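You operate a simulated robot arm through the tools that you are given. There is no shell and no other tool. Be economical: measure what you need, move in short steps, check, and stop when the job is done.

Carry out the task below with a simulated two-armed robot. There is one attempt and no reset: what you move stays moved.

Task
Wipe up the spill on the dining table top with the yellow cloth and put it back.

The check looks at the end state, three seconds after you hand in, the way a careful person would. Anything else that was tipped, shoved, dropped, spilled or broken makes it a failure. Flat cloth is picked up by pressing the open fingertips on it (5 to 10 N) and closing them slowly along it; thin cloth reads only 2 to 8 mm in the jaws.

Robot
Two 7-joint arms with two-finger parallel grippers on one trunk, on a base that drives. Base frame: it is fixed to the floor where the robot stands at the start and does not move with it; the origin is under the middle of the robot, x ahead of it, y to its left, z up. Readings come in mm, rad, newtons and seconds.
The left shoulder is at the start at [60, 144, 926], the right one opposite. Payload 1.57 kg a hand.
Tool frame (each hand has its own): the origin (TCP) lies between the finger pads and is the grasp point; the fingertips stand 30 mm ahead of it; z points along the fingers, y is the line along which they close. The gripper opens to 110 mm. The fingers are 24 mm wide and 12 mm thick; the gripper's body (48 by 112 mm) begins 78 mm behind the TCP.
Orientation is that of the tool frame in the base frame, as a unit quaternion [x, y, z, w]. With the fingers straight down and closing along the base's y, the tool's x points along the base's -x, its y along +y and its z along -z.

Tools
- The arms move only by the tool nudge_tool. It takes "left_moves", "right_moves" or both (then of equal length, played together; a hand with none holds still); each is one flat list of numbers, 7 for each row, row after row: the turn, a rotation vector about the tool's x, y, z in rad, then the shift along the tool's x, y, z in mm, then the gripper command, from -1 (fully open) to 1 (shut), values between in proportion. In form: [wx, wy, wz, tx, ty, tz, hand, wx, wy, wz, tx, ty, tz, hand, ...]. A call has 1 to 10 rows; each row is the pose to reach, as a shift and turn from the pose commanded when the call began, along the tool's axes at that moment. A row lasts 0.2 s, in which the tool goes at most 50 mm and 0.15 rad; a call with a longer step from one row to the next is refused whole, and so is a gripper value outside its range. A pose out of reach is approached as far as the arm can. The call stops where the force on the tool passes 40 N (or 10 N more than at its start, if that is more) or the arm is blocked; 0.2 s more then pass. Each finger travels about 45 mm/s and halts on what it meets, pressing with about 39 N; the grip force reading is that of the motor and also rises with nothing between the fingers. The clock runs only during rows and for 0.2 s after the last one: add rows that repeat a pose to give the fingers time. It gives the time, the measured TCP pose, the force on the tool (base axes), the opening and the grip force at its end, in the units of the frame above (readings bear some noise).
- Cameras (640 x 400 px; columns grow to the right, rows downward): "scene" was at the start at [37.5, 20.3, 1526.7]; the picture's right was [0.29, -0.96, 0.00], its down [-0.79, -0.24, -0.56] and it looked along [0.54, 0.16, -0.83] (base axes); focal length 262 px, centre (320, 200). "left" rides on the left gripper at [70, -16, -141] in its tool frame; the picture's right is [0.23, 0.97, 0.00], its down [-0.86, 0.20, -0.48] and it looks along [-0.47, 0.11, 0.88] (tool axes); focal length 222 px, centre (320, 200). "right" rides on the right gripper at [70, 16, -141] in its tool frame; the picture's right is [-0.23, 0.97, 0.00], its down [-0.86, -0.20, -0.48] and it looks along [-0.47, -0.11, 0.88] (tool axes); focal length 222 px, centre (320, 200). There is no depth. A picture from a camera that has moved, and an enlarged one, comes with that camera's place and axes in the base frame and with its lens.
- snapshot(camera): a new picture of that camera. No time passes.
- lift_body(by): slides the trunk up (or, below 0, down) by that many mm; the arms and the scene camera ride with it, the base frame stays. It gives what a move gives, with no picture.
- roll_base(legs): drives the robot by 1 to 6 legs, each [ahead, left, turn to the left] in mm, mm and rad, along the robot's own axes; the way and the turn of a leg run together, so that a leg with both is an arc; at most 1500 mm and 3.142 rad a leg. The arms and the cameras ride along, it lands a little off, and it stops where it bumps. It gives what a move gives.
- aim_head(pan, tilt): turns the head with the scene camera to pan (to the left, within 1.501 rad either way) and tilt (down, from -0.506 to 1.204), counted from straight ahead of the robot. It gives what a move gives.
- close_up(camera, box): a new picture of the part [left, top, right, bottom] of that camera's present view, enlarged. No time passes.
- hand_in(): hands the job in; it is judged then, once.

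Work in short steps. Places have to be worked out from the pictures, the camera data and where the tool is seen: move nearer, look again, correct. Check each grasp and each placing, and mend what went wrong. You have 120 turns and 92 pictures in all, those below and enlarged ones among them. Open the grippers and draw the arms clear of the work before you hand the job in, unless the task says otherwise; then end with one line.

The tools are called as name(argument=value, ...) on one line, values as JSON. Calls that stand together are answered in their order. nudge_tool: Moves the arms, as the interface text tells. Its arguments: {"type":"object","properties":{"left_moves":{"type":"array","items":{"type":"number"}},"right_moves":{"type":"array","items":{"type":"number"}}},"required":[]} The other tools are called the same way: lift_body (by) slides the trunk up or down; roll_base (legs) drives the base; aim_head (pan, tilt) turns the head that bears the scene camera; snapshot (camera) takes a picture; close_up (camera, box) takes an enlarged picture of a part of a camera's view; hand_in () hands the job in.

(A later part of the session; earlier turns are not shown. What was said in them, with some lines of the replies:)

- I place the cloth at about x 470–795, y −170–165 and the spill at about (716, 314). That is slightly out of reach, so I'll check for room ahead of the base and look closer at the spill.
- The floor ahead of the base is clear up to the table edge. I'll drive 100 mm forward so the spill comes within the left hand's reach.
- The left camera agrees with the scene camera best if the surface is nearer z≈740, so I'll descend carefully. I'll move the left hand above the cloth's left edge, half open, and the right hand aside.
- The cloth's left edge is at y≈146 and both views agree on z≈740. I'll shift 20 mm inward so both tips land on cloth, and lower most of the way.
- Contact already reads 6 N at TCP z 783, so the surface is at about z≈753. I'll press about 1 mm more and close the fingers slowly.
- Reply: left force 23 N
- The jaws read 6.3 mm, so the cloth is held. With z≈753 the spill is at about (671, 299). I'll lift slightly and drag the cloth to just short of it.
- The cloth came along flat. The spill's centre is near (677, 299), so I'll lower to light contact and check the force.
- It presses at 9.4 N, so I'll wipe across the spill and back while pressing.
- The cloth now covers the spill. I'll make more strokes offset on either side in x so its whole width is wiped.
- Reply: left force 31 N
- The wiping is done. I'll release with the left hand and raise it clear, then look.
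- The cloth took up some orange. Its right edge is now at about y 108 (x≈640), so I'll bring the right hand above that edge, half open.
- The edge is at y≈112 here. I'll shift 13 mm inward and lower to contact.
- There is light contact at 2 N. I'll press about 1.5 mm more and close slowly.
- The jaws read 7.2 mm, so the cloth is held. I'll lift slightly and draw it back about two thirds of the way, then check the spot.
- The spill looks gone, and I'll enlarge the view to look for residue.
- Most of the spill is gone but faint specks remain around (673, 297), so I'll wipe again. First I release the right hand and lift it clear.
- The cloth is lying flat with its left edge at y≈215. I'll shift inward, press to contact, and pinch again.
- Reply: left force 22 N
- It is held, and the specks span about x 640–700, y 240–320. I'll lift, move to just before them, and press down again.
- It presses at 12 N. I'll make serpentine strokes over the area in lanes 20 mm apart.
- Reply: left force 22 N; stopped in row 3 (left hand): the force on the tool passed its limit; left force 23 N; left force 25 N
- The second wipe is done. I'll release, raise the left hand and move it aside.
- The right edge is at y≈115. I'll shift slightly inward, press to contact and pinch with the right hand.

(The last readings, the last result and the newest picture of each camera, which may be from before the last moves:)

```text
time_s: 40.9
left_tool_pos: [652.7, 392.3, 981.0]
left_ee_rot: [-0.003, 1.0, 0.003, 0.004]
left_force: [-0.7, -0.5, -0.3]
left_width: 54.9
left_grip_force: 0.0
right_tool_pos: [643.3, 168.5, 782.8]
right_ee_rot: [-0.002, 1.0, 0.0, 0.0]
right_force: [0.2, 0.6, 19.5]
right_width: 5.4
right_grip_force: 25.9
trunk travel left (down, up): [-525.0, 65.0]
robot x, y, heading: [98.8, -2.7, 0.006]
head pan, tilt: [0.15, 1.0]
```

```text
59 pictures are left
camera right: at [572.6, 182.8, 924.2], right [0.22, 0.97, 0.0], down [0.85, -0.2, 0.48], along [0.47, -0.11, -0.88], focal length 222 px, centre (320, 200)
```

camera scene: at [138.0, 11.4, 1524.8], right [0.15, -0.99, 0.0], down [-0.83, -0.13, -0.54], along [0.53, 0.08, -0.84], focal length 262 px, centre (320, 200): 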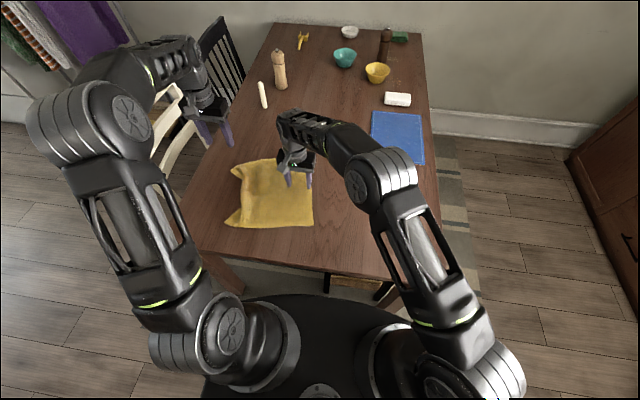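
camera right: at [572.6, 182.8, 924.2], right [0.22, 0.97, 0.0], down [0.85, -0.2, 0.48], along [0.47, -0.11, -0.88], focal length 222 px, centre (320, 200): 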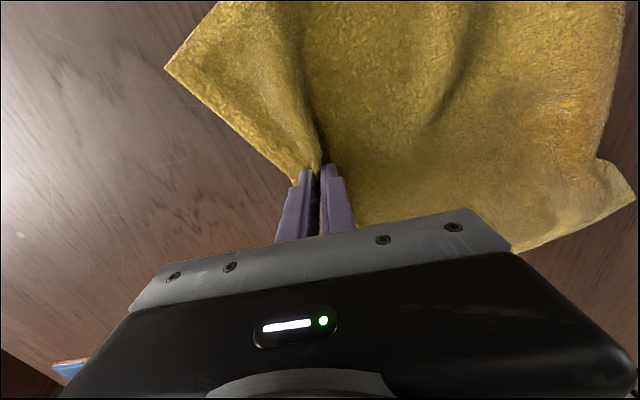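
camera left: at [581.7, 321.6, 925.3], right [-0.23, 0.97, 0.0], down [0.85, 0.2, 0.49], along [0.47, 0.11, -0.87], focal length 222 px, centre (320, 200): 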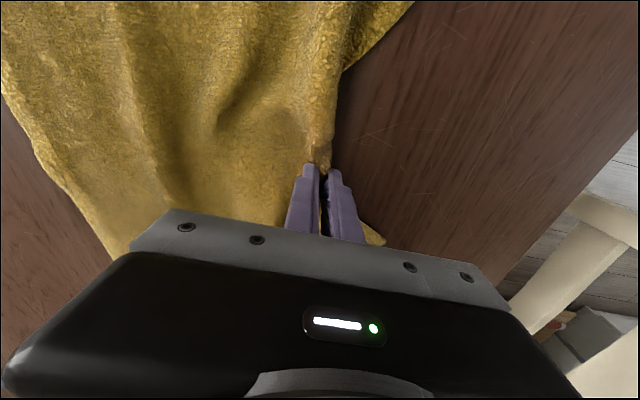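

It is held at 5.4 mm. I'll lift slightly and drag the cloth back toward its original spot.

nudge_tool(right_moves=[0, 0, 0, 0, 0, -12, 1, 0, 0, 0, 7, -27, -12, 1, 0, 0, 0, 14, -54, -12, 1, 0, 0, 0, 21, -81, -12, 1, 0, 0, 0, 28, -108, -12, 1, 0, 0, 0, 35, -135, -12, 1, 0, 0, 0, 42, -162, -12, 1, 0, 0, 0, 49, -189, -12, 1, 0, 0, 0, 54, -216, -12, 1, 0, 0, 0, 58, -236, -12, 1])

snapshot(camera="scene")

close_up(camera="left", box=[180, 40, 420, 190])

close_up(camera="scene", box=[190, 120, 390, 260])

```text
time_s: 43.0
left_tool_pos: [653.5, 392.2, 981.4]
left_ee_rot: [-0.004, 1.0, 0.003, 0.003]
left_force: [-0.1, -0.3, -0.6]
left_width: 54.7
left_grip_force: 0.1
right_tool_pos: [585.5, -69.2, 794.7]
right_ee_rot: [-0.001, 1.0, 0.0, 0.0]
right_force: [-0.4, 1.0, -0.8]
right_width: 4.9
right_grip_force: 25.1
trunk travel left (down, up): [-525.0, 65.0]
robot x, y, heading: [99.7, 0.4, 0.005]
head pan, tilt: [0.15, 1.0]
```

```text
58 pictures are left
camera scene: at [137.5, 10.8, 1524.8], right [0.15, -0.99, 0.0], down [-0.83, -0.13, -0.54], along [0.53, 0.08, -0.84], focal length 262 px, centre (320, 200)
```

scene: 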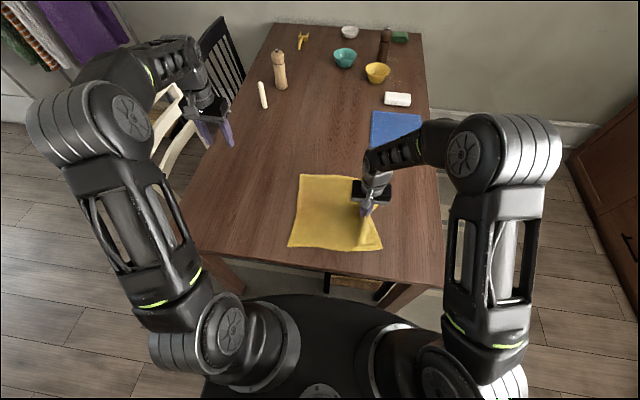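

```text
2.67 times, centred on (300, 115) of left
camera zoom: at [582.9, 375.0, 1121.1], right [-0.23, 0.97, 0.0], down [0.85, 0.2, 0.49], along [0.47, 0.12, -0.87], focal length 592 px, centre (373, 427)
```

zoom: 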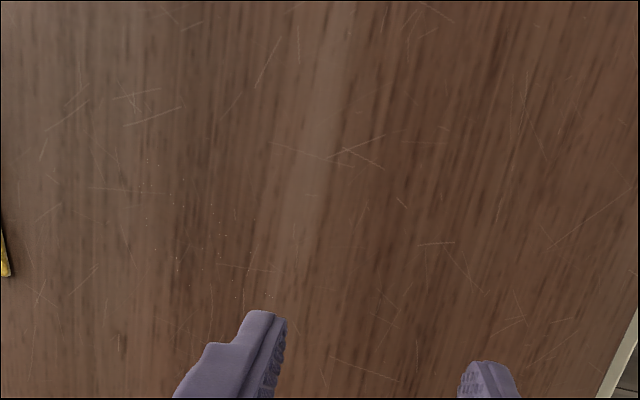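

```text
2.86 times, centred on (290, 190) of scene
camera zoom: at [137.5, 10.8, 1524.8], right [0.15, -0.99, 0.0], down [-0.83, -0.13, -0.54], along [0.53, 0.08, -0.84], focal length 748 px, centre (406, 229)
```

zoom: 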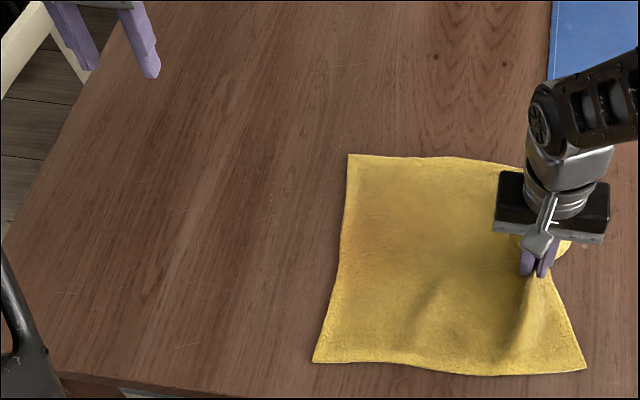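

Only about a dozen tiny specks remain, in a diagonal band from (644, 261) to (703, 340). I'll do one more wipe covering those edges, so the right hand releases and the left goes back to the cloth's left edge.

nudge_tool(right_moves=[0, 0, 0, 0, 0, 9, 0.9, 0, 0, 0, 0, 0, 9, 0.5, 0, 0, 0, 0, 0, 9, 0.3, 0, 0, 0, 0, 0, 0, 0.3, 0, 0, 0, 0, 0, -40, 0.3, 0, 0, 0, 0, -20, -80, 0, 0, 0, 0, 0, -55, -110, 0, 0, 0, 0, 0, -95, -130, 0, 0, 0, 0, 0, -130, -150, 0, 0, 0, 0, 0, -150, -160, 0])

nudge_tool(left_moves=[0, 0, 0, 0, -45, 15, 0, 0, 0, 0, 2, -90, 30, 0, 0, 0, 0, 4, -135, 50, 0, 0, 0, 0, 6, -180, 70, 0, 0, 0, 0, 8, -220, 95, 0, 0, 0, 0, 8, -255, 125, 0, 0, 0, 0, 8, -270, 155, 0])

snapshot(camera="left")

snapshot(camera="scene")

```text
time_s: 45.2
left_tool_pos: [653.1, 392.0, 979.8]
left_ee_rot: [-0.003, 1.0, 0.002, 0.003]
left_force: [0.1, 0.0, 0.4]
left_width: 55.0
left_grip_force: 0.0
right_tool_pos: [586.3, -217.9, 954.6]
right_ee_rot: [-0.002, 1.0, 0.0, 0.0]
right_force: [-0.3, -1.0, 0.2]
right_width: 55.0
right_grip_force: 0.1
trunk travel left (down, up): [-525.0, 65.0]
robot x, y, heading: [100.1, 4.7, 0.007]
head pan, tilt: [0.15, 1.0]
```

```text
time_s: 46.9
left_tool_pos: [647.0, 124.2, 826.3]
left_ee_rot: [-0.004, 1.0, 0.003, 0.004]
left_force: [0.9, 0.0, -0.1]
left_width: 54.8
left_grip_force: 0.1
right_tool_pos: [586.7, -219.0, 953.9]
right_ee_rot: [-0.001, 1.0, 0.0, 0.0]
right_force: [0.7, 0.3, -0.7]
right_width: 55.0
right_grip_force: 0.0
trunk travel left (down, up): [-525.0, 65.0]
robot x, y, heading: [99.8, 1.5, 0.001]
head pan, tilt: [0.15, 1.0]
```

```text
55 pictures are left
camera left: at [577.4, 107.2, 966.3], right [-0.23, 0.97, 0.0], down [0.85, 0.2, 0.49], along [0.47, 0.12, -0.87], focal length 222 px, centre (320, 200)
```

left: 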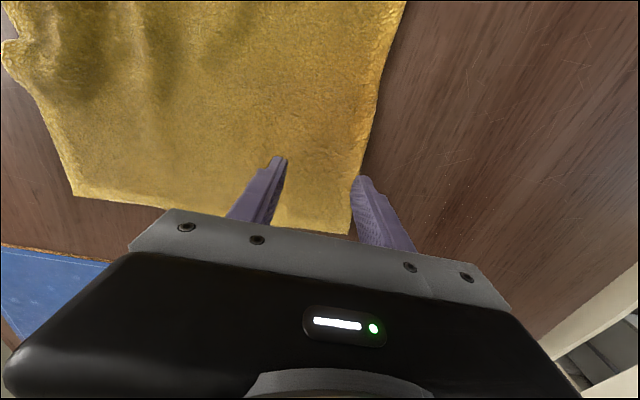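

```text
54 pictures are left
camera scene: at [137.8, 10.8, 1524.8], right [0.15, -0.99, 0.0], down [-0.83, -0.13, -0.54], along [0.53, 0.08, -0.84], focal length 262 px, centre (320, 200)
```

scene: 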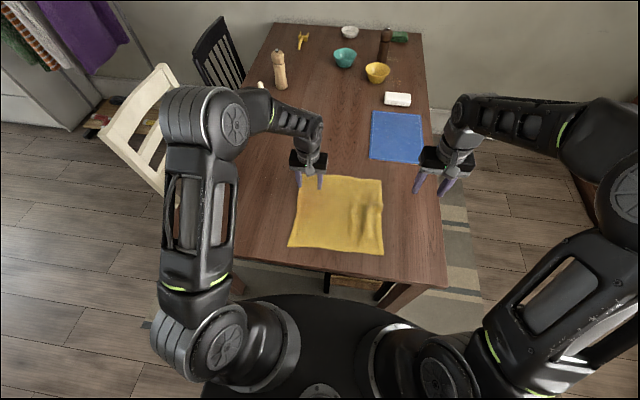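

The cloth's left edge is at y≈170, so the hand's present spot suits a pinch. I'll press and close.

nudge_tool(left_moves=[0, 0, 0, 0, 0, 25, 0, 0, 0, 0, 0, 0, 40, 0, 0, 0, 0, 0, 0, 43.5, 0, 0, 0, 0, 0, 0, 44, 0.15, 0, 0, 0, 0, 0, 44, 0.35, 0, 0, 0, 0, 0, 44, 0.5, 0, 0, 0, 0, 0, 44, 0.65, 0, 0, 0, 0, 0, 44, 0.8, 0, 0, 0, 0, 0, 44, 1, 0, 0, 0, 0, 0, 44, 1])

close_up(camera="left", box=[320, 60, 640, 260])

```text
time_s: 48.3
left_tool_pos: [650.2, 124.1, 782.6]
left_ee_rot: [-0.003, 1.0, 0.001, 0.009]
left_force: [-3.8, 0.4, 19.2]
left_width: 9.5
left_grip_force: 10.4
right_tool_pos: [585.1, -217.5, 954.8]
right_ee_rot: [-0.002, 1.0, 0.001, 0.001]
right_force: [0.1, 0.1, -0.5]
right_width: 55.0
right_grip_force: 0.0
trunk travel left (down, up): [-525.0, 65.0]
robot x, y, heading: [100.4, -0.3, 0.002]
head pan, tilt: [0.15, 1.0]
stopped in row 7 (left hand): the force on the tool passed its limit (the readings are from after the stop); the commanded pose is now the measured one
```

```text
2.00 times, centred on (480, 160) of left
camera zoom: at [577.7, 107.0, 922.7], right [-0.23, 0.97, 0.0], down [0.85, 0.2, 0.49], along [0.48, 0.11, -0.87], focal length 444 px, centre (0, 280)
```

zoom: 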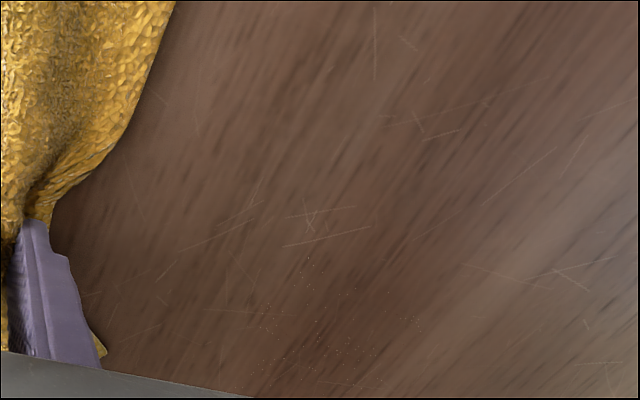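

The close stopped early at 9.5 mm on the force limit. I'll ease the pressure a little and finish closing, then lift, move to (640, 225) and press.

nudge_tool(left_moves=[0, 0, 0, 0, 0, -0.5, 1, 0, 0, 0, 0, 0, -0.5, 1, 0, 0, 0, 0, 0, -10, 1, 0, 0, 0, 4, 30, -10, 1, 0, 0, 0, 8, 65, -10, 1, 0, 0, 0, 11, 100, -10, 1, 0, 0, 0, 11, 100, -4, 1, 0, 0, 0, 11, 100, 0, 1])

snapshot(camera="left")

```text
time_s: 50.1
left_tool_pos: [638.0, 224.5, 784.4]
left_ee_rot: [-0.003, 1.0, 0.003, 0.01]
left_force: [-0.7, 4.1, 20.8]
left_width: 7.2
left_grip_force: 26.5
right_tool_pos: [585.2, -217.3, 955.6]
right_ee_rot: [-0.002, 1.0, 0.0, 0.001]
right_force: [0.4, -0.3, 0.7]
right_width: 54.9
right_grip_force: 0.0
trunk travel left (down, up): [-525.0, 65.0]
robot x, y, heading: [100.4, -1.3, 0.002]
head pan, tilt: [0.15, 1.0]
```

```text
52 pictures are left
camera left: at [566.1, 207.9, 924.2], right [-0.23, 0.97, 0.0], down [0.84, 0.2, 0.5], along [0.48, 0.12, -0.87], focal length 222 px, centre (320, 200)
```

left: 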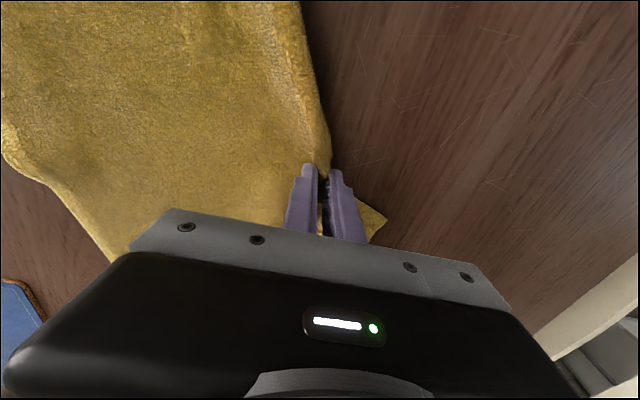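

It is still held at the edge. I'll wipe in lanes over x 632–700, y 225–340, pressing slightly less.

nudge_tool(left_moves=[0, 0, 0, 4, 38, -0.7, 1, 0, 0, 0, 4, 76, -0.7, 1, 0, 0, 0, 4, 115, -0.7, 1, 0, 0, 0, -14, 115, -0.7, 1, 0, 0, 0, -14, 76, -0.7, 1, 0, 0, 0, -14, 38, -0.7, 1, 0, 0, 0, -14, 15, -0.7, 1, 0, 0, 0, -14, 45, -0.7, 1, 0, 0, 0, -14, 80, -0.7, 1, 0, 0, 0, -14, 115, -0.7, 1])

nudge_tool(left_moves=[0, 0, 0, -18, 0, -0.5, 1, 0, 0, 0, -18, -35, -0.5, 1, 0, 0, 0, -18, -70, -0.5, 1, 0, 0, 0, -18, -100, -0.5, 1, 0, 0, 0, -18, -65, -0.5, 1, 0, 0, 0, -18, -30, -0.5, 1, 0, 0, 0, -18, 0, -0.5, 1])

snapshot(camera="left")

```text
time_s: 51.5
left_tool_pos: [653.7, 283.9, 784.4]
left_ee_rot: [-0.003, 1.0, 0.004, 0.012]
left_force: [-5.8, -4.1, 21.1]
left_width: 7.3
left_grip_force: 26.9
right_tool_pos: [586.5, -217.9, 955.8]
right_ee_rot: [-0.003, 1.0, 0.001, 0.001]
right_force: [0.4, -1.2, 0.0]
right_width: 55.0
right_grip_force: 0.0
trunk travel left (down, up): [-525.0, 65.0]
robot x, y, heading: [99.9, 1.7, 0.006]
head pan, tilt: [0.15, 1.0]
stopped in row 6 (left hand): the force on the tool passed its limit (the readings are from after the stop); the commanded pose is now the measured one
```

```text
time_s: 53.1
left_tool_pos: [674.0, 286.3, 783.4]
left_ee_rot: [-0.004, 1.0, 0.004, 0.012]
left_force: [1.4, -12.6, 33.1]
left_width: 7.8
left_grip_force: 27.4
right_tool_pos: [585.6, -218.1, 954.6]
right_ee_rot: [-0.003, 1.0, 0.0, 0.001]
right_force: [0.7, 0.0, 0.7]
right_width: 55.1
right_grip_force: 0.0
trunk travel left (down, up): [-525.0, 65.0]
robot x, y, heading: [98.5, 2.5, 0.002]
head pan, tilt: [0.15, 1.0]
```

```text
51 pictures are left
camera left: at [601.5, 267.6, 923.4], right [-0.23, 0.97, 0.0], down [0.84, 0.2, 0.5], along [0.49, 0.12, -0.87], focal length 222 px, centre (320, 200)
```

left: 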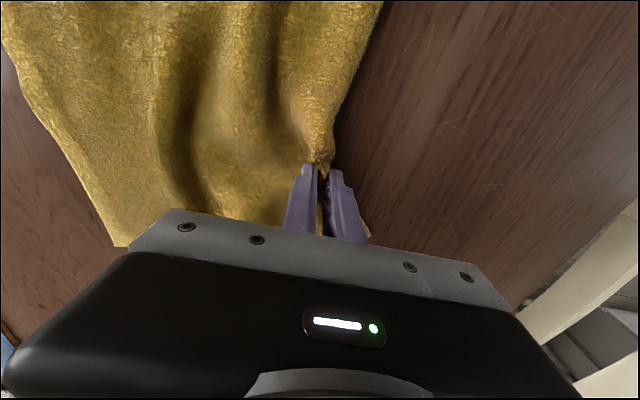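

The force is at 33 N, so I'll ease off by 1 mm and finish the far part of the area. Then I'll stretch the cloth slightly to +y, release and rise.

nudge_tool(left_moves=[0, 0, 0, 0, 30, -1.2, 1, 0, 0, 0, 0, 60, -1.2, 1, 0, 0, 0, -20, 60, -1.2, 1, 0, 0, 0, -20, 25, -1.2, 1, 0, 0, 0, -20, 60, -1.2, 1, 0, 0, 0, 20, 60, -1.2, 1, 0, 0, 0, 40, 30, -1.2, 1, 0, 0, 0, 40, 60, -1.2, 1, 0, 0, 0, 20, 60, -10, 1, 0, 0, 0, 20, 80, -10, 1])

nudge_tool(left_moves=[0, 0, 0, 0, 0, 6, 0.8, 0, 0, 0, 0, 0, 6, 0.5, 0, 0, 0, 0, 0, 6, 0.3, 0, 0, 0, 0, 0, -20, 0.3, 0, 0, 0, 0, 0, -60, 0.1, 0, 0, 0, 0, 0, -105, 0, 0, 0, 0, 0, 15, -145, 0, 0, 0, 0, 0, 25, -185, 0])

nudge_tool(right_moves=[0, 0, 0, -5, 40, 0, 0, 0, 0, 0, -10, 80, 0, 0, 0, 0, 0, -15, 125, 10, 0, 0, 0, 0, -20, 170, 25, 0, 0, 0, 0, -25, 215, 40, 0, 0, 0, 0, -30, 260, 60, 0, 0, 0, 0, -35, 300, 80, 0, 0, 0, 0, -40, 340, 105, 0, 0, 0, 0, -50, 370, 130, 0])

snapshot(camera="right")

snapshot(camera="scene")

```text
time_s: 55.3
left_tool_pos: [651.1, 366.2, 790.9]
left_ee_rot: [-0.004, 1.0, 0.003, 0.008]
left_force: [0.0, 0.0, -0.2]
left_width: 7.1
left_grip_force: 25.9
right_tool_pos: [586.5, -215.8, 954.5]
right_ee_rot: [-0.003, 1.0, 0.0, 0.0]
right_force: [0.0, 0.8, 0.7]
right_width: 55.2
right_grip_force: 0.1
trunk travel left (down, up): [-525.0, 65.0]
robot x, y, heading: [101.8, 1.6, 0.006]
head pan, tilt: [0.15, 1.0]
```

```text
time_s: 57.1
left_tool_pos: [642.9, 385.5, 979.5]
left_ee_rot: [-0.003, 1.0, 0.004, 0.01]
left_force: [-0.1, -0.7, 0.1]
left_width: 55.2
left_grip_force: 0.0
right_tool_pos: [586.7, -215.9, 954.0]
right_ee_rot: [-0.003, 1.0, 0.0, 0.0]
right_force: [-0.1, -1.0, 0.5]
right_width: 55.0
right_grip_force: 0.1
trunk travel left (down, up): [-525.0, 65.0]
robot x, y, heading: [100.4, 1.2, 0.005]
head pan, tilt: [0.15, 1.0]
```

```text
time_s: 59.1
left_tool_pos: [644.4, 386.5, 978.2]
left_ee_rot: [-0.005, 1.0, 0.002, 0.01]
left_force: [0.3, 0.5, -0.1]
left_width: 54.9
left_grip_force: 0.1
right_tool_pos: [637.0, 158.6, 824.2]
right_ee_rot: [-0.003, 1.0, 0.0, 0.0]
right_force: [-0.1, -0.8, -0.2]
right_width: 54.9
right_grip_force: 0.0
trunk travel left (down, up): [-525.0, 65.0]
robot x, y, heading: [101.1, 0.6, 0.008]
head pan, tilt: [0.15, 1.0]
```

```text
50 pictures are left
camera right: at [567.1, 172.4, 965.1], right [0.22, 0.97, 0.0], down [0.86, -0.2, 0.48], along [0.47, -0.11, -0.88], focal length 222 px, centre (320, 200)
```

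right: 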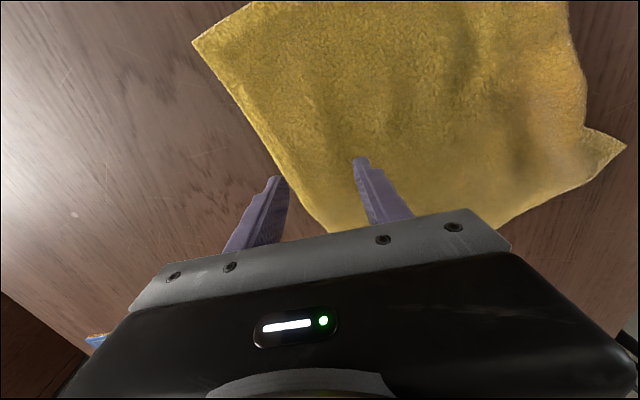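

```text
49 pictures are left
camera scene: at [138.2, 12.2, 1524.8], right [0.15, -0.99, 0.0], down [-0.83, -0.13, -0.54], along [0.53, 0.08, -0.84], focal length 262 px, centre (320, 200)
```

scene: 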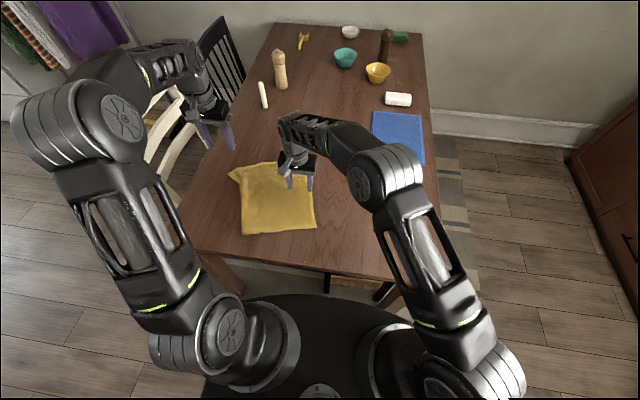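

As before, I'll pinch the right edge with the right hand, slightly further inward.

nudge_tool(right_moves=[0, 0, 0, 0, 10, 25, 0, 0, 0, 0, 0, 10, 38, 0, 0, 0, 0, 0, 10, 41, 0, 0, 0, 0, 0, 10, 41.5, 0.15, 0, 0, 0, 0, 10, 41.5, 0.35, 0, 0, 0, 0, 10, 41.5, 0.5, 0, 0, 0, 0, 10, 41.5, 0.65, 0, 0, 0, 0, 10, 41.5, 0.8, 0, 0, 0, 0, 10, 41.5, 1, 0, 0, 0, 0, 10, 41.5, 1])

snapshot(camera="right")

```text
time_s: 61.3
left_tool_pos: [643.2, 387.2, 978.8]
left_ee_rot: [-0.005, 1.0, 0.005, 0.011]
left_force: [-0.1, 0.1, -1.0]
left_width: 54.8
left_grip_force: 0.1
right_tool_pos: [635.8, 166.2, 783.1]
right_ee_rot: [-0.002, 1.0, 0.0, 0.001]
right_force: [0.3, -0.4, 11.9]
right_width: 5.2
right_grip_force: 25.8
trunk travel left (down, up): [-525.0, 65.0]
robot x, y, heading: [99.7, -2.6, 0.004]
head pan, tilt: [0.15, 1.0]
```

```text
48 pictures are left
camera right: at [565.4, 180.2, 924.7], right [0.22, 0.97, 0.0], down [0.86, -0.2, 0.48], along [0.47, -0.11, -0.88], focal length 222 px, centre (320, 200)
```

right: 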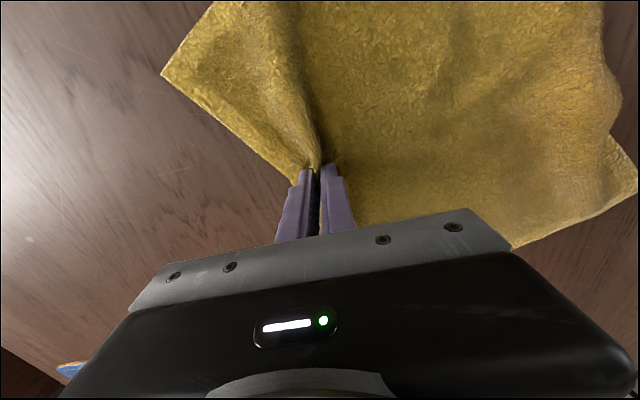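

It is held. I'll lift and drag back to about (592, −90), which should restore the original location.

nudge_tool(right_moves=[0, 0, 0, 0, 0, -12, 1, 0, 0, 0, 5, -29, -12, 1, 0, 0, 0, 10, -58, -12, 1, 0, 0, 0, 15, -87, -12, 1, 0, 0, 0, 20, -116, -12, 1, 0, 0, 0, 25, -145, -12, 1, 0, 0, 0, 30, -174, -12, 1, 0, 0, 0, 35, -203, -12, 1, 0, 0, 0, 40, -232, -12, 1, 0, 0, 0, 44, -256, -12, 1])

snapshot(camera="scene")

close_up(camera="left", box=[180, 40, 420, 190])

```text
time_s: 63.5
left_tool_pos: [644.2, 387.0, 979.5]
left_ee_rot: [-0.005, 1.0, 0.005, 0.009]
left_force: [0.6, 0.4, 0.8]
left_width: 55.0
left_grip_force: 0.0
right_tool_pos: [594.7, -94.8, 796.9]
right_ee_rot: [-0.003, 1.0, 0.0, 0.0]
right_force: [-0.3, -0.4, -0.4]
right_width: 5.0
right_grip_force: 25.6
trunk travel left (down, up): [-525.0, 65.0]
robot x, y, heading: [96.1, 2.0, 0.004]
head pan, tilt: [0.15, 1.0]
```

```text
47 pictures are left
camera scene: at [137.5, 11.3, 1524.8], right [0.15, -0.99, 0.0], down [-0.83, -0.13, -0.54], along [0.53, 0.08, -0.84], focal length 262 px, centre (320, 200)
```

scene: 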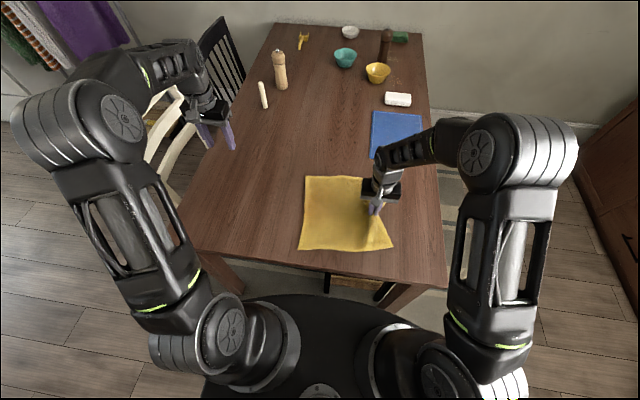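

```text
2.67 times, centred on (300, 115) of left
camera zoom: at [571.8, 368.3, 1118.7], right [-0.24, 0.97, 0.0], down [0.84, 0.2, 0.5], along [0.48, 0.12, -0.87], focal length 592 px, centre (373, 427)
```

zoom: 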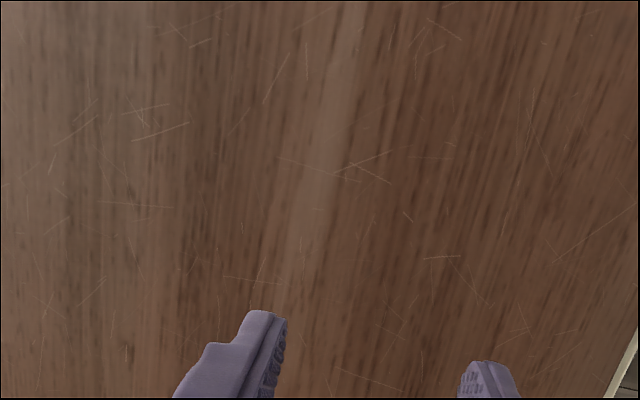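

The table spot is now clean. The cloth's centre is within about 20 mm of its original place but is rotated about 12°, so I'll turn the pinch 0.22 rad while shifting it toward the robot.

nudge_tool(right_moves=[0, 0, 0.06, 9, 0, 0, 1, 0, 0, 0.12, 18, 1, 0, 1, 0, 0, 0.18, 27, 2, 0, 1, 0, 0, 0.24, 36, 3, 0, 1, 0, 0, 0.28, 42, 3, 0, 1])

snapshot(camera="scene")

```text
time_s: 64.7
left_tool_pos: [643.5, 385.9, 978.9]
left_ee_rot: [-0.004, 1.0, 0.004, 0.009]
left_force: [-0.2, -0.4, 0.0]
left_width: 54.9
left_grip_force: 0.1
right_tool_pos: [550.9, -89.8, 795.4]
right_ee_rot: [0.138, 0.99, 0.0, 0.0]
right_force: [-0.4, -0.1, 0.6]
right_width: 5.1
right_grip_force: 24.7
trunk travel left (down, up): [-525.0, 65.0]
robot x, y, heading: [100.9, 3.4, 0.003]
head pan, tilt: [0.15, 1.0]
```

```text
45 pictures are left
camera scene: at [137.5, 11.7, 1524.8], right [0.15, -0.99, 0.0], down [-0.83, -0.13, -0.54], along [0.53, 0.08, -0.84], focal length 262 px, centre (320, 200)
```

scene: 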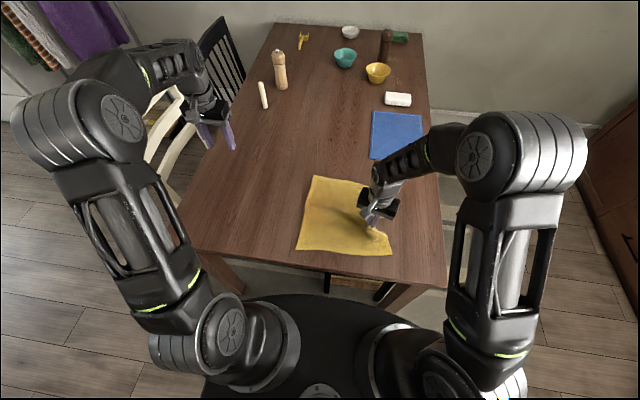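

The alignment is better. I'll release with the right hand and lift clear, turning back as it rises.

nudge_tool(right_moves=[0, 0, 0, 0, 0, 9, 0.9, 0, 0, 0, 0, 0, 9, 0.5, 0, 0, 0, 0, 0, 9, 0.3, 0, 0, 0, 0, 0, 0, 0.3, 0, 0, 0, 0, 0, -40, 0.3, 0, 0, -0.1, 0, -20, -80, 0, 0, 0, -0.2, 0, -50, -110, 0, 0, 0, -0.28, 0, -90, -130, 0, 0, 0, -0.28, 0, -130, -150, 0, 0, 0, -0.28, 0, -160, -160, 0])

snapshot(camera="scene")

close_up(camera="scene", box=[200, 120, 440, 280])

```text
time_s: 66.9
left_tool_pos: [644.0, 385.4, 979.4]
left_ee_rot: [-0.004, 1.0, 0.004, 0.01]
left_force: [0.0, -0.8, 0.9]
left_width: 55.2
left_grip_force: 0.1
right_tool_pos: [508.2, -242.6, 954.1]
right_ee_rot: [-0.003, 1.0, 0.0, 0.0]
right_force: [0.0, -1.0, 0.2]
right_width: 54.8
right_grip_force: 0.0
trunk travel left (down, up): [-525.0, 65.0]
robot x, y, heading: [102.3, 4.4, 0.012]
head pan, tilt: [0.15, 1.0]
```

```text
44 pictures are left
camera scene: at [137.1, 11.1, 1524.8], right [0.15, -0.99, 0.0], down [-0.83, -0.13, -0.54], along [0.53, 0.08, -0.84], focal length 262 px, centre (320, 200)
```

scene: 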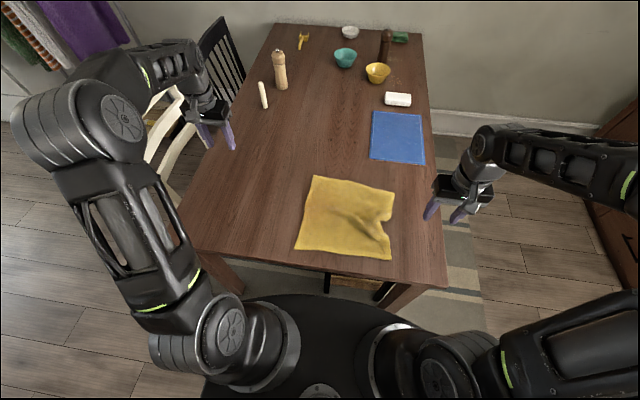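

```text
2.50 times, centred on (320, 200) of scene
camera zoom: at [137.1, 11.1, 1524.8], right [0.15, -0.99, 0.0], down [-0.83, -0.13, -0.54], along [0.53, 0.08, -0.84], focal length 655 px, centre (320, 200)
```

zoom: 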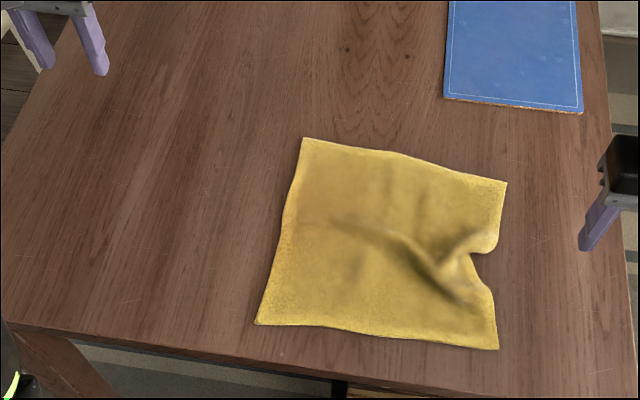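

The cloth sits about 30 mm toward the robot and right of its original pose. I'll correct this with a small left-edge pinch and a pull of about (+25, +25), using a narrower opening to keep the crease small.

nudge_tool(left_moves=[0, 0, 0, 6, -42, 10, 0.45, 0, 0, 0, 12, -84, 25, 0.45, 0, 0, 0, 18, -126, 45, 0.45, 0, 0, 0, 24, -168, 65, 0.45, 0, 0, 0, 30, -210, 85, 0.45, 0, 0, 0, 37, -250, 110, 0.45, 0, 0, 0, 44, -282, 140, 0.45, 0, 0, 0, 44, -282, 155, 0.45])

snapshot(camera="left")

```text
time_s: 68.7
left_tool_pos: [607.7, 106.4, 818.2]
left_ee_rot: [-0.004, 1.0, 0.004, 0.01]
left_force: [0.3, -0.6, -0.2]
left_width: 30.3
left_grip_force: 0.1
right_tool_pos: [508.5, -241.5, 953.0]
right_ee_rot: [-0.002, 1.0, 0.001, 0.0]
right_force: [0.2, 0.2, -1.3]
right_width: 55.1
right_grip_force: 0.2
trunk travel left (down, up): [-525.0, 65.0]
robot x, y, heading: [99.6, 0.6, 0.01]
head pan, tilt: [0.15, 1.0]
```

```text
42 pictures are left
camera left: at [534.7, 88.2, 957.5], right [-0.24, 0.97, 0.0], down [0.84, 0.2, 0.5], along [0.48, 0.12, -0.87], focal length 222 px, centre (320, 200)
```

left: 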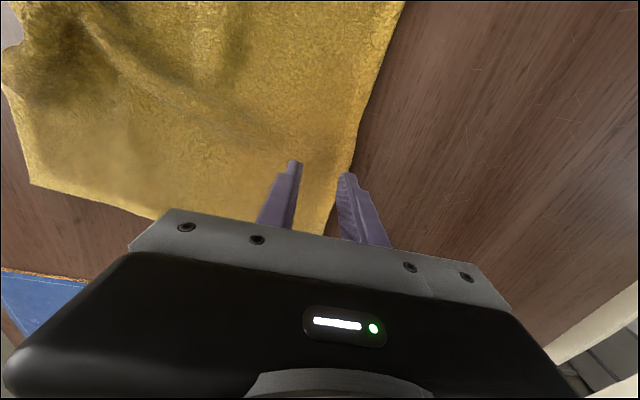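

The edge is at y≈134. I'll shift 5 mm inward, press and close.

nudge_tool(left_moves=[0, 0, 0, 0, -5, 20, 0.45, 0, 0, 0, 0, -5, 32, 0.45, 0, 0, 0, 0, -5, 35, 0.45, 0, 0, 0, 0, -5, 35.3, 0.55, 0, 0, 0, 0, -5, 35.3, 0.65, 0, 0, 0, 0, -5, 35.3, 0.75, 0, 0, 0, 0, -5, 35.3, 0.85, 0, 0, 0, 0, -5, 35.3, 1, 0, 0, 0, 0, -5, 35.3, 1])

```text
time_s: 70.7
left_tool_pos: [607.6, 101.9, 785.0]
left_ee_rot: [-0.004, 1.0, 0.004, 0.011]
left_force: [0.2, 0.7, 2.9]
left_width: 4.6
left_grip_force: 24.6
right_tool_pos: [508.5, -242.9, 953.3]
right_ee_rot: [-0.002, 1.0, 0.0, 0.0]
right_force: [0.6, -0.5, -0.2]
right_width: 55.0
right_grip_force: 0.0
trunk travel left (down, up): [-525.0, 65.0]
robot x, y, heading: [99.0, -0.9, 0.005]
head pan, tilt: [0.15, 1.0]
```

It reads 4.6 mm, so the cloth is probably held. I'll lift 8 mm and pull by (+25, +28), then look.

nudge_tool(left_moves=[0, 0, 0, 0, 0, -8, 1, 0, 0, 0, -8, 9, -8, 1, 0, 0, 0, -16, 18, -8, 1, 0, 0, 0, -25, 28, -8, 1])

snapshot(camera="scene")

```text
time_s: 71.7
left_tool_pos: [632.5, 132.9, 795.0]
left_ee_rot: [-0.004, 1.0, 0.004, 0.009]
left_force: [-0.5, -0.7, -0.2]
left_width: 4.7
left_grip_force: 24.8
right_tool_pos: [507.8, -241.7, 953.2]
right_ee_rot: [-0.002, 1.0, 0.0, 0.0]
right_force: [-0.6, -0.4, 0.3]
right_width: 54.8
right_grip_force: 0.0
trunk travel left (down, up): [-525.0, 65.0]
robot x, y, heading: [97.8, 1.5, 0.002]
head pan, tilt: [0.15, 1.0]
```

```text
41 pictures are left
camera scene: at [137.7, 11.7, 1524.8], right [0.15, -0.99, 0.0], down [-0.83, -0.13, -0.54], along [0.53, 0.08, -0.84], focal length 262 px, centre (320, 200)
```

scene: 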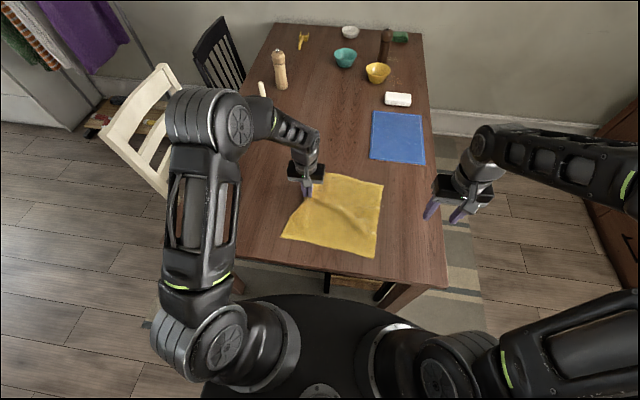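

The cloth is now within about 20 mm of its original outline, slightly far to the left. I'll ease back 12 mm, lower, release gently and rise clear.

nudge_tool(left_moves=[0, 0, 0, 0, -12, 0, 1, 0, 0, 0, 0, -12, 8, 0.9, 0, 0, 0, 0, -12, 8, 0.6, 0, 0, 0, 0, -12, 8, 0.4, 0, 0, 0, 0, -12, -20, 0.4, 0, 0, 0, 0, -12, -60, 0.2, 0, 0, 0, 0, 30, -85, 0, 0, 0, 0, 0, 75, -105, 0, 0, 0, 0, 0, 120, -125, 0, 0, 0, 0, 0, 165, -145, 0])

nudge_tool(left_moves=[0, 0, 0, 0, 40, -20, -0.3, 0, 0, 0, 0, 80, -40, -0.6, 0, 0, 0, 0, 90, -45, -1, 0, 0, 0, 0, 90, -45, -1, 0, 0, 0, 0, 90, -45, -1], right_moves=[0, 0, 0, 0, 0, 0, -0.3, 0, 0, 0, 0, 0, -20, -0.6, 0, 0, 0, 0, 0, -40, -1, 0, 0, 0, 0, 0, -40, -1, 0, 0, 0, 0, 0, -40, -1])

snapshot(camera="scene")

close_up(camera="scene", box=[200, 120, 440, 280])

snapshot(camera="left")

```text
time_s: 73.9
left_tool_pos: [630.4, 293.2, 942.3]
left_ee_rot: [-0.004, 1.0, 0.003, 0.01]
left_force: [-0.5, -0.4, 0.5]
left_width: 55.0
left_grip_force: 0.0
right_tool_pos: [507.1, -241.8, 953.0]
right_ee_rot: [-0.003, 1.0, 0.0, 0.0]
right_force: [0.7, -0.2, 0.3]
right_width: 55.2
right_grip_force: 0.0
trunk travel left (down, up): [-525.0, 65.0]
robot x, y, heading: [98.1, -0.3, 0.001]
head pan, tilt: [0.15, 1.0]
```

```text
time_s: 75.1
left_tool_pos: [628.4, 383.1, 988.9]
left_ee_rot: [-0.005, 1.0, 0.005, 0.011]
left_force: [0.4, 0.0, 0.0]
left_width: 110.0
left_grip_force: 0.1
right_tool_pos: [507.2, -242.2, 993.4]
right_ee_rot: [-0.003, 1.0, -0.001, 0.001]
right_force: [0.0, -0.4, 0.4]
right_width: 110.1
right_grip_force: 0.2
trunk travel left (down, up): [-525.0, 65.0]
robot x, y, heading: [101.0, 3.5, 0.004]
head pan, tilt: [0.15, 1.0]
```

```text
40 pictures are left
camera scene: at [137.5, 11.6, 1524.8], right [0.15, -0.99, 0.0], down [-0.83, -0.13, -0.54], along [0.53, 0.08, -0.84], focal length 262 px, centre (320, 200)
```

scene: 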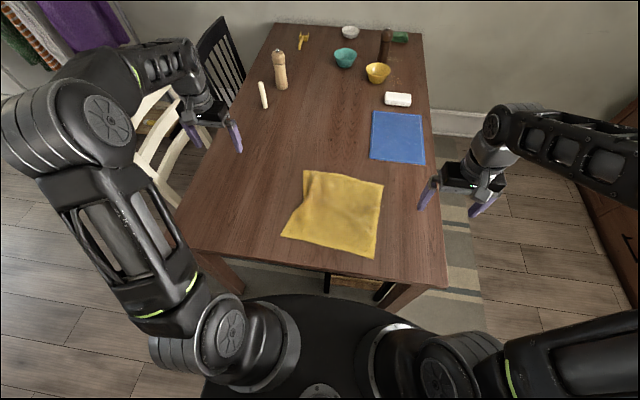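

```text
2.50 times, centred on (320, 200) of scene
camera zoom: at [137.5, 11.6, 1524.8], right [0.15, -0.99, 0.0], down [-0.83, -0.13, -0.54], along [0.53, 0.08, -0.84], focal length 655 px, centre (320, 200)
```

zoom: 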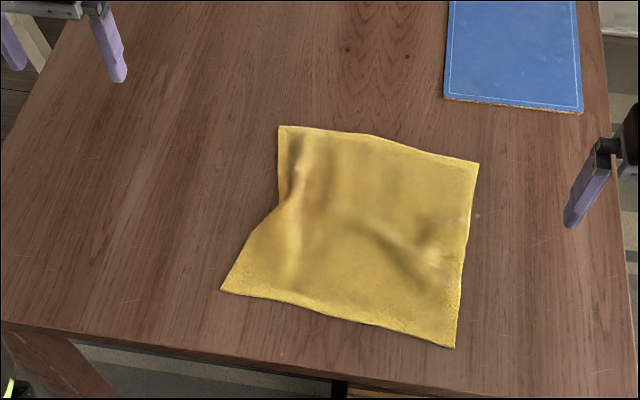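

```text
38 pictures are left
camera left: at [555.6, 366.4, 1128.7], right [-0.24, 0.97, 0.0], down [0.84, 0.2, 0.5], along [0.48, 0.12, -0.87], focal length 222 px, centre (320, 200)
```

left: 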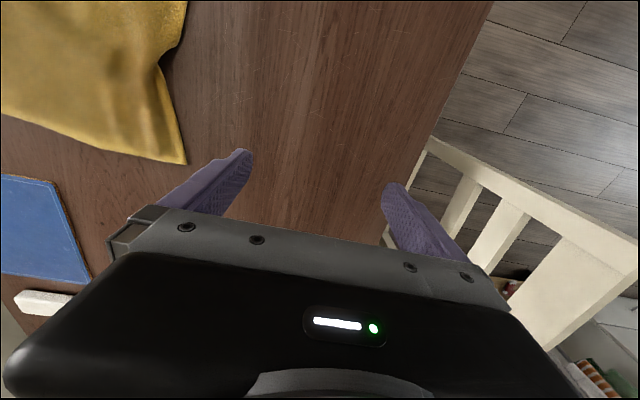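

The table is clean, the cloth lies within about 20 mm of where it started, nothing else has moved, and both hands are open and clear. I'll hand in.

hand_in()

```text
The job is handed in.
```

I wiped up the spill with the yellow cloth and put the cloth back within about 20 mm of its starting place; it has a few creases, and I saw no residue left on the table.
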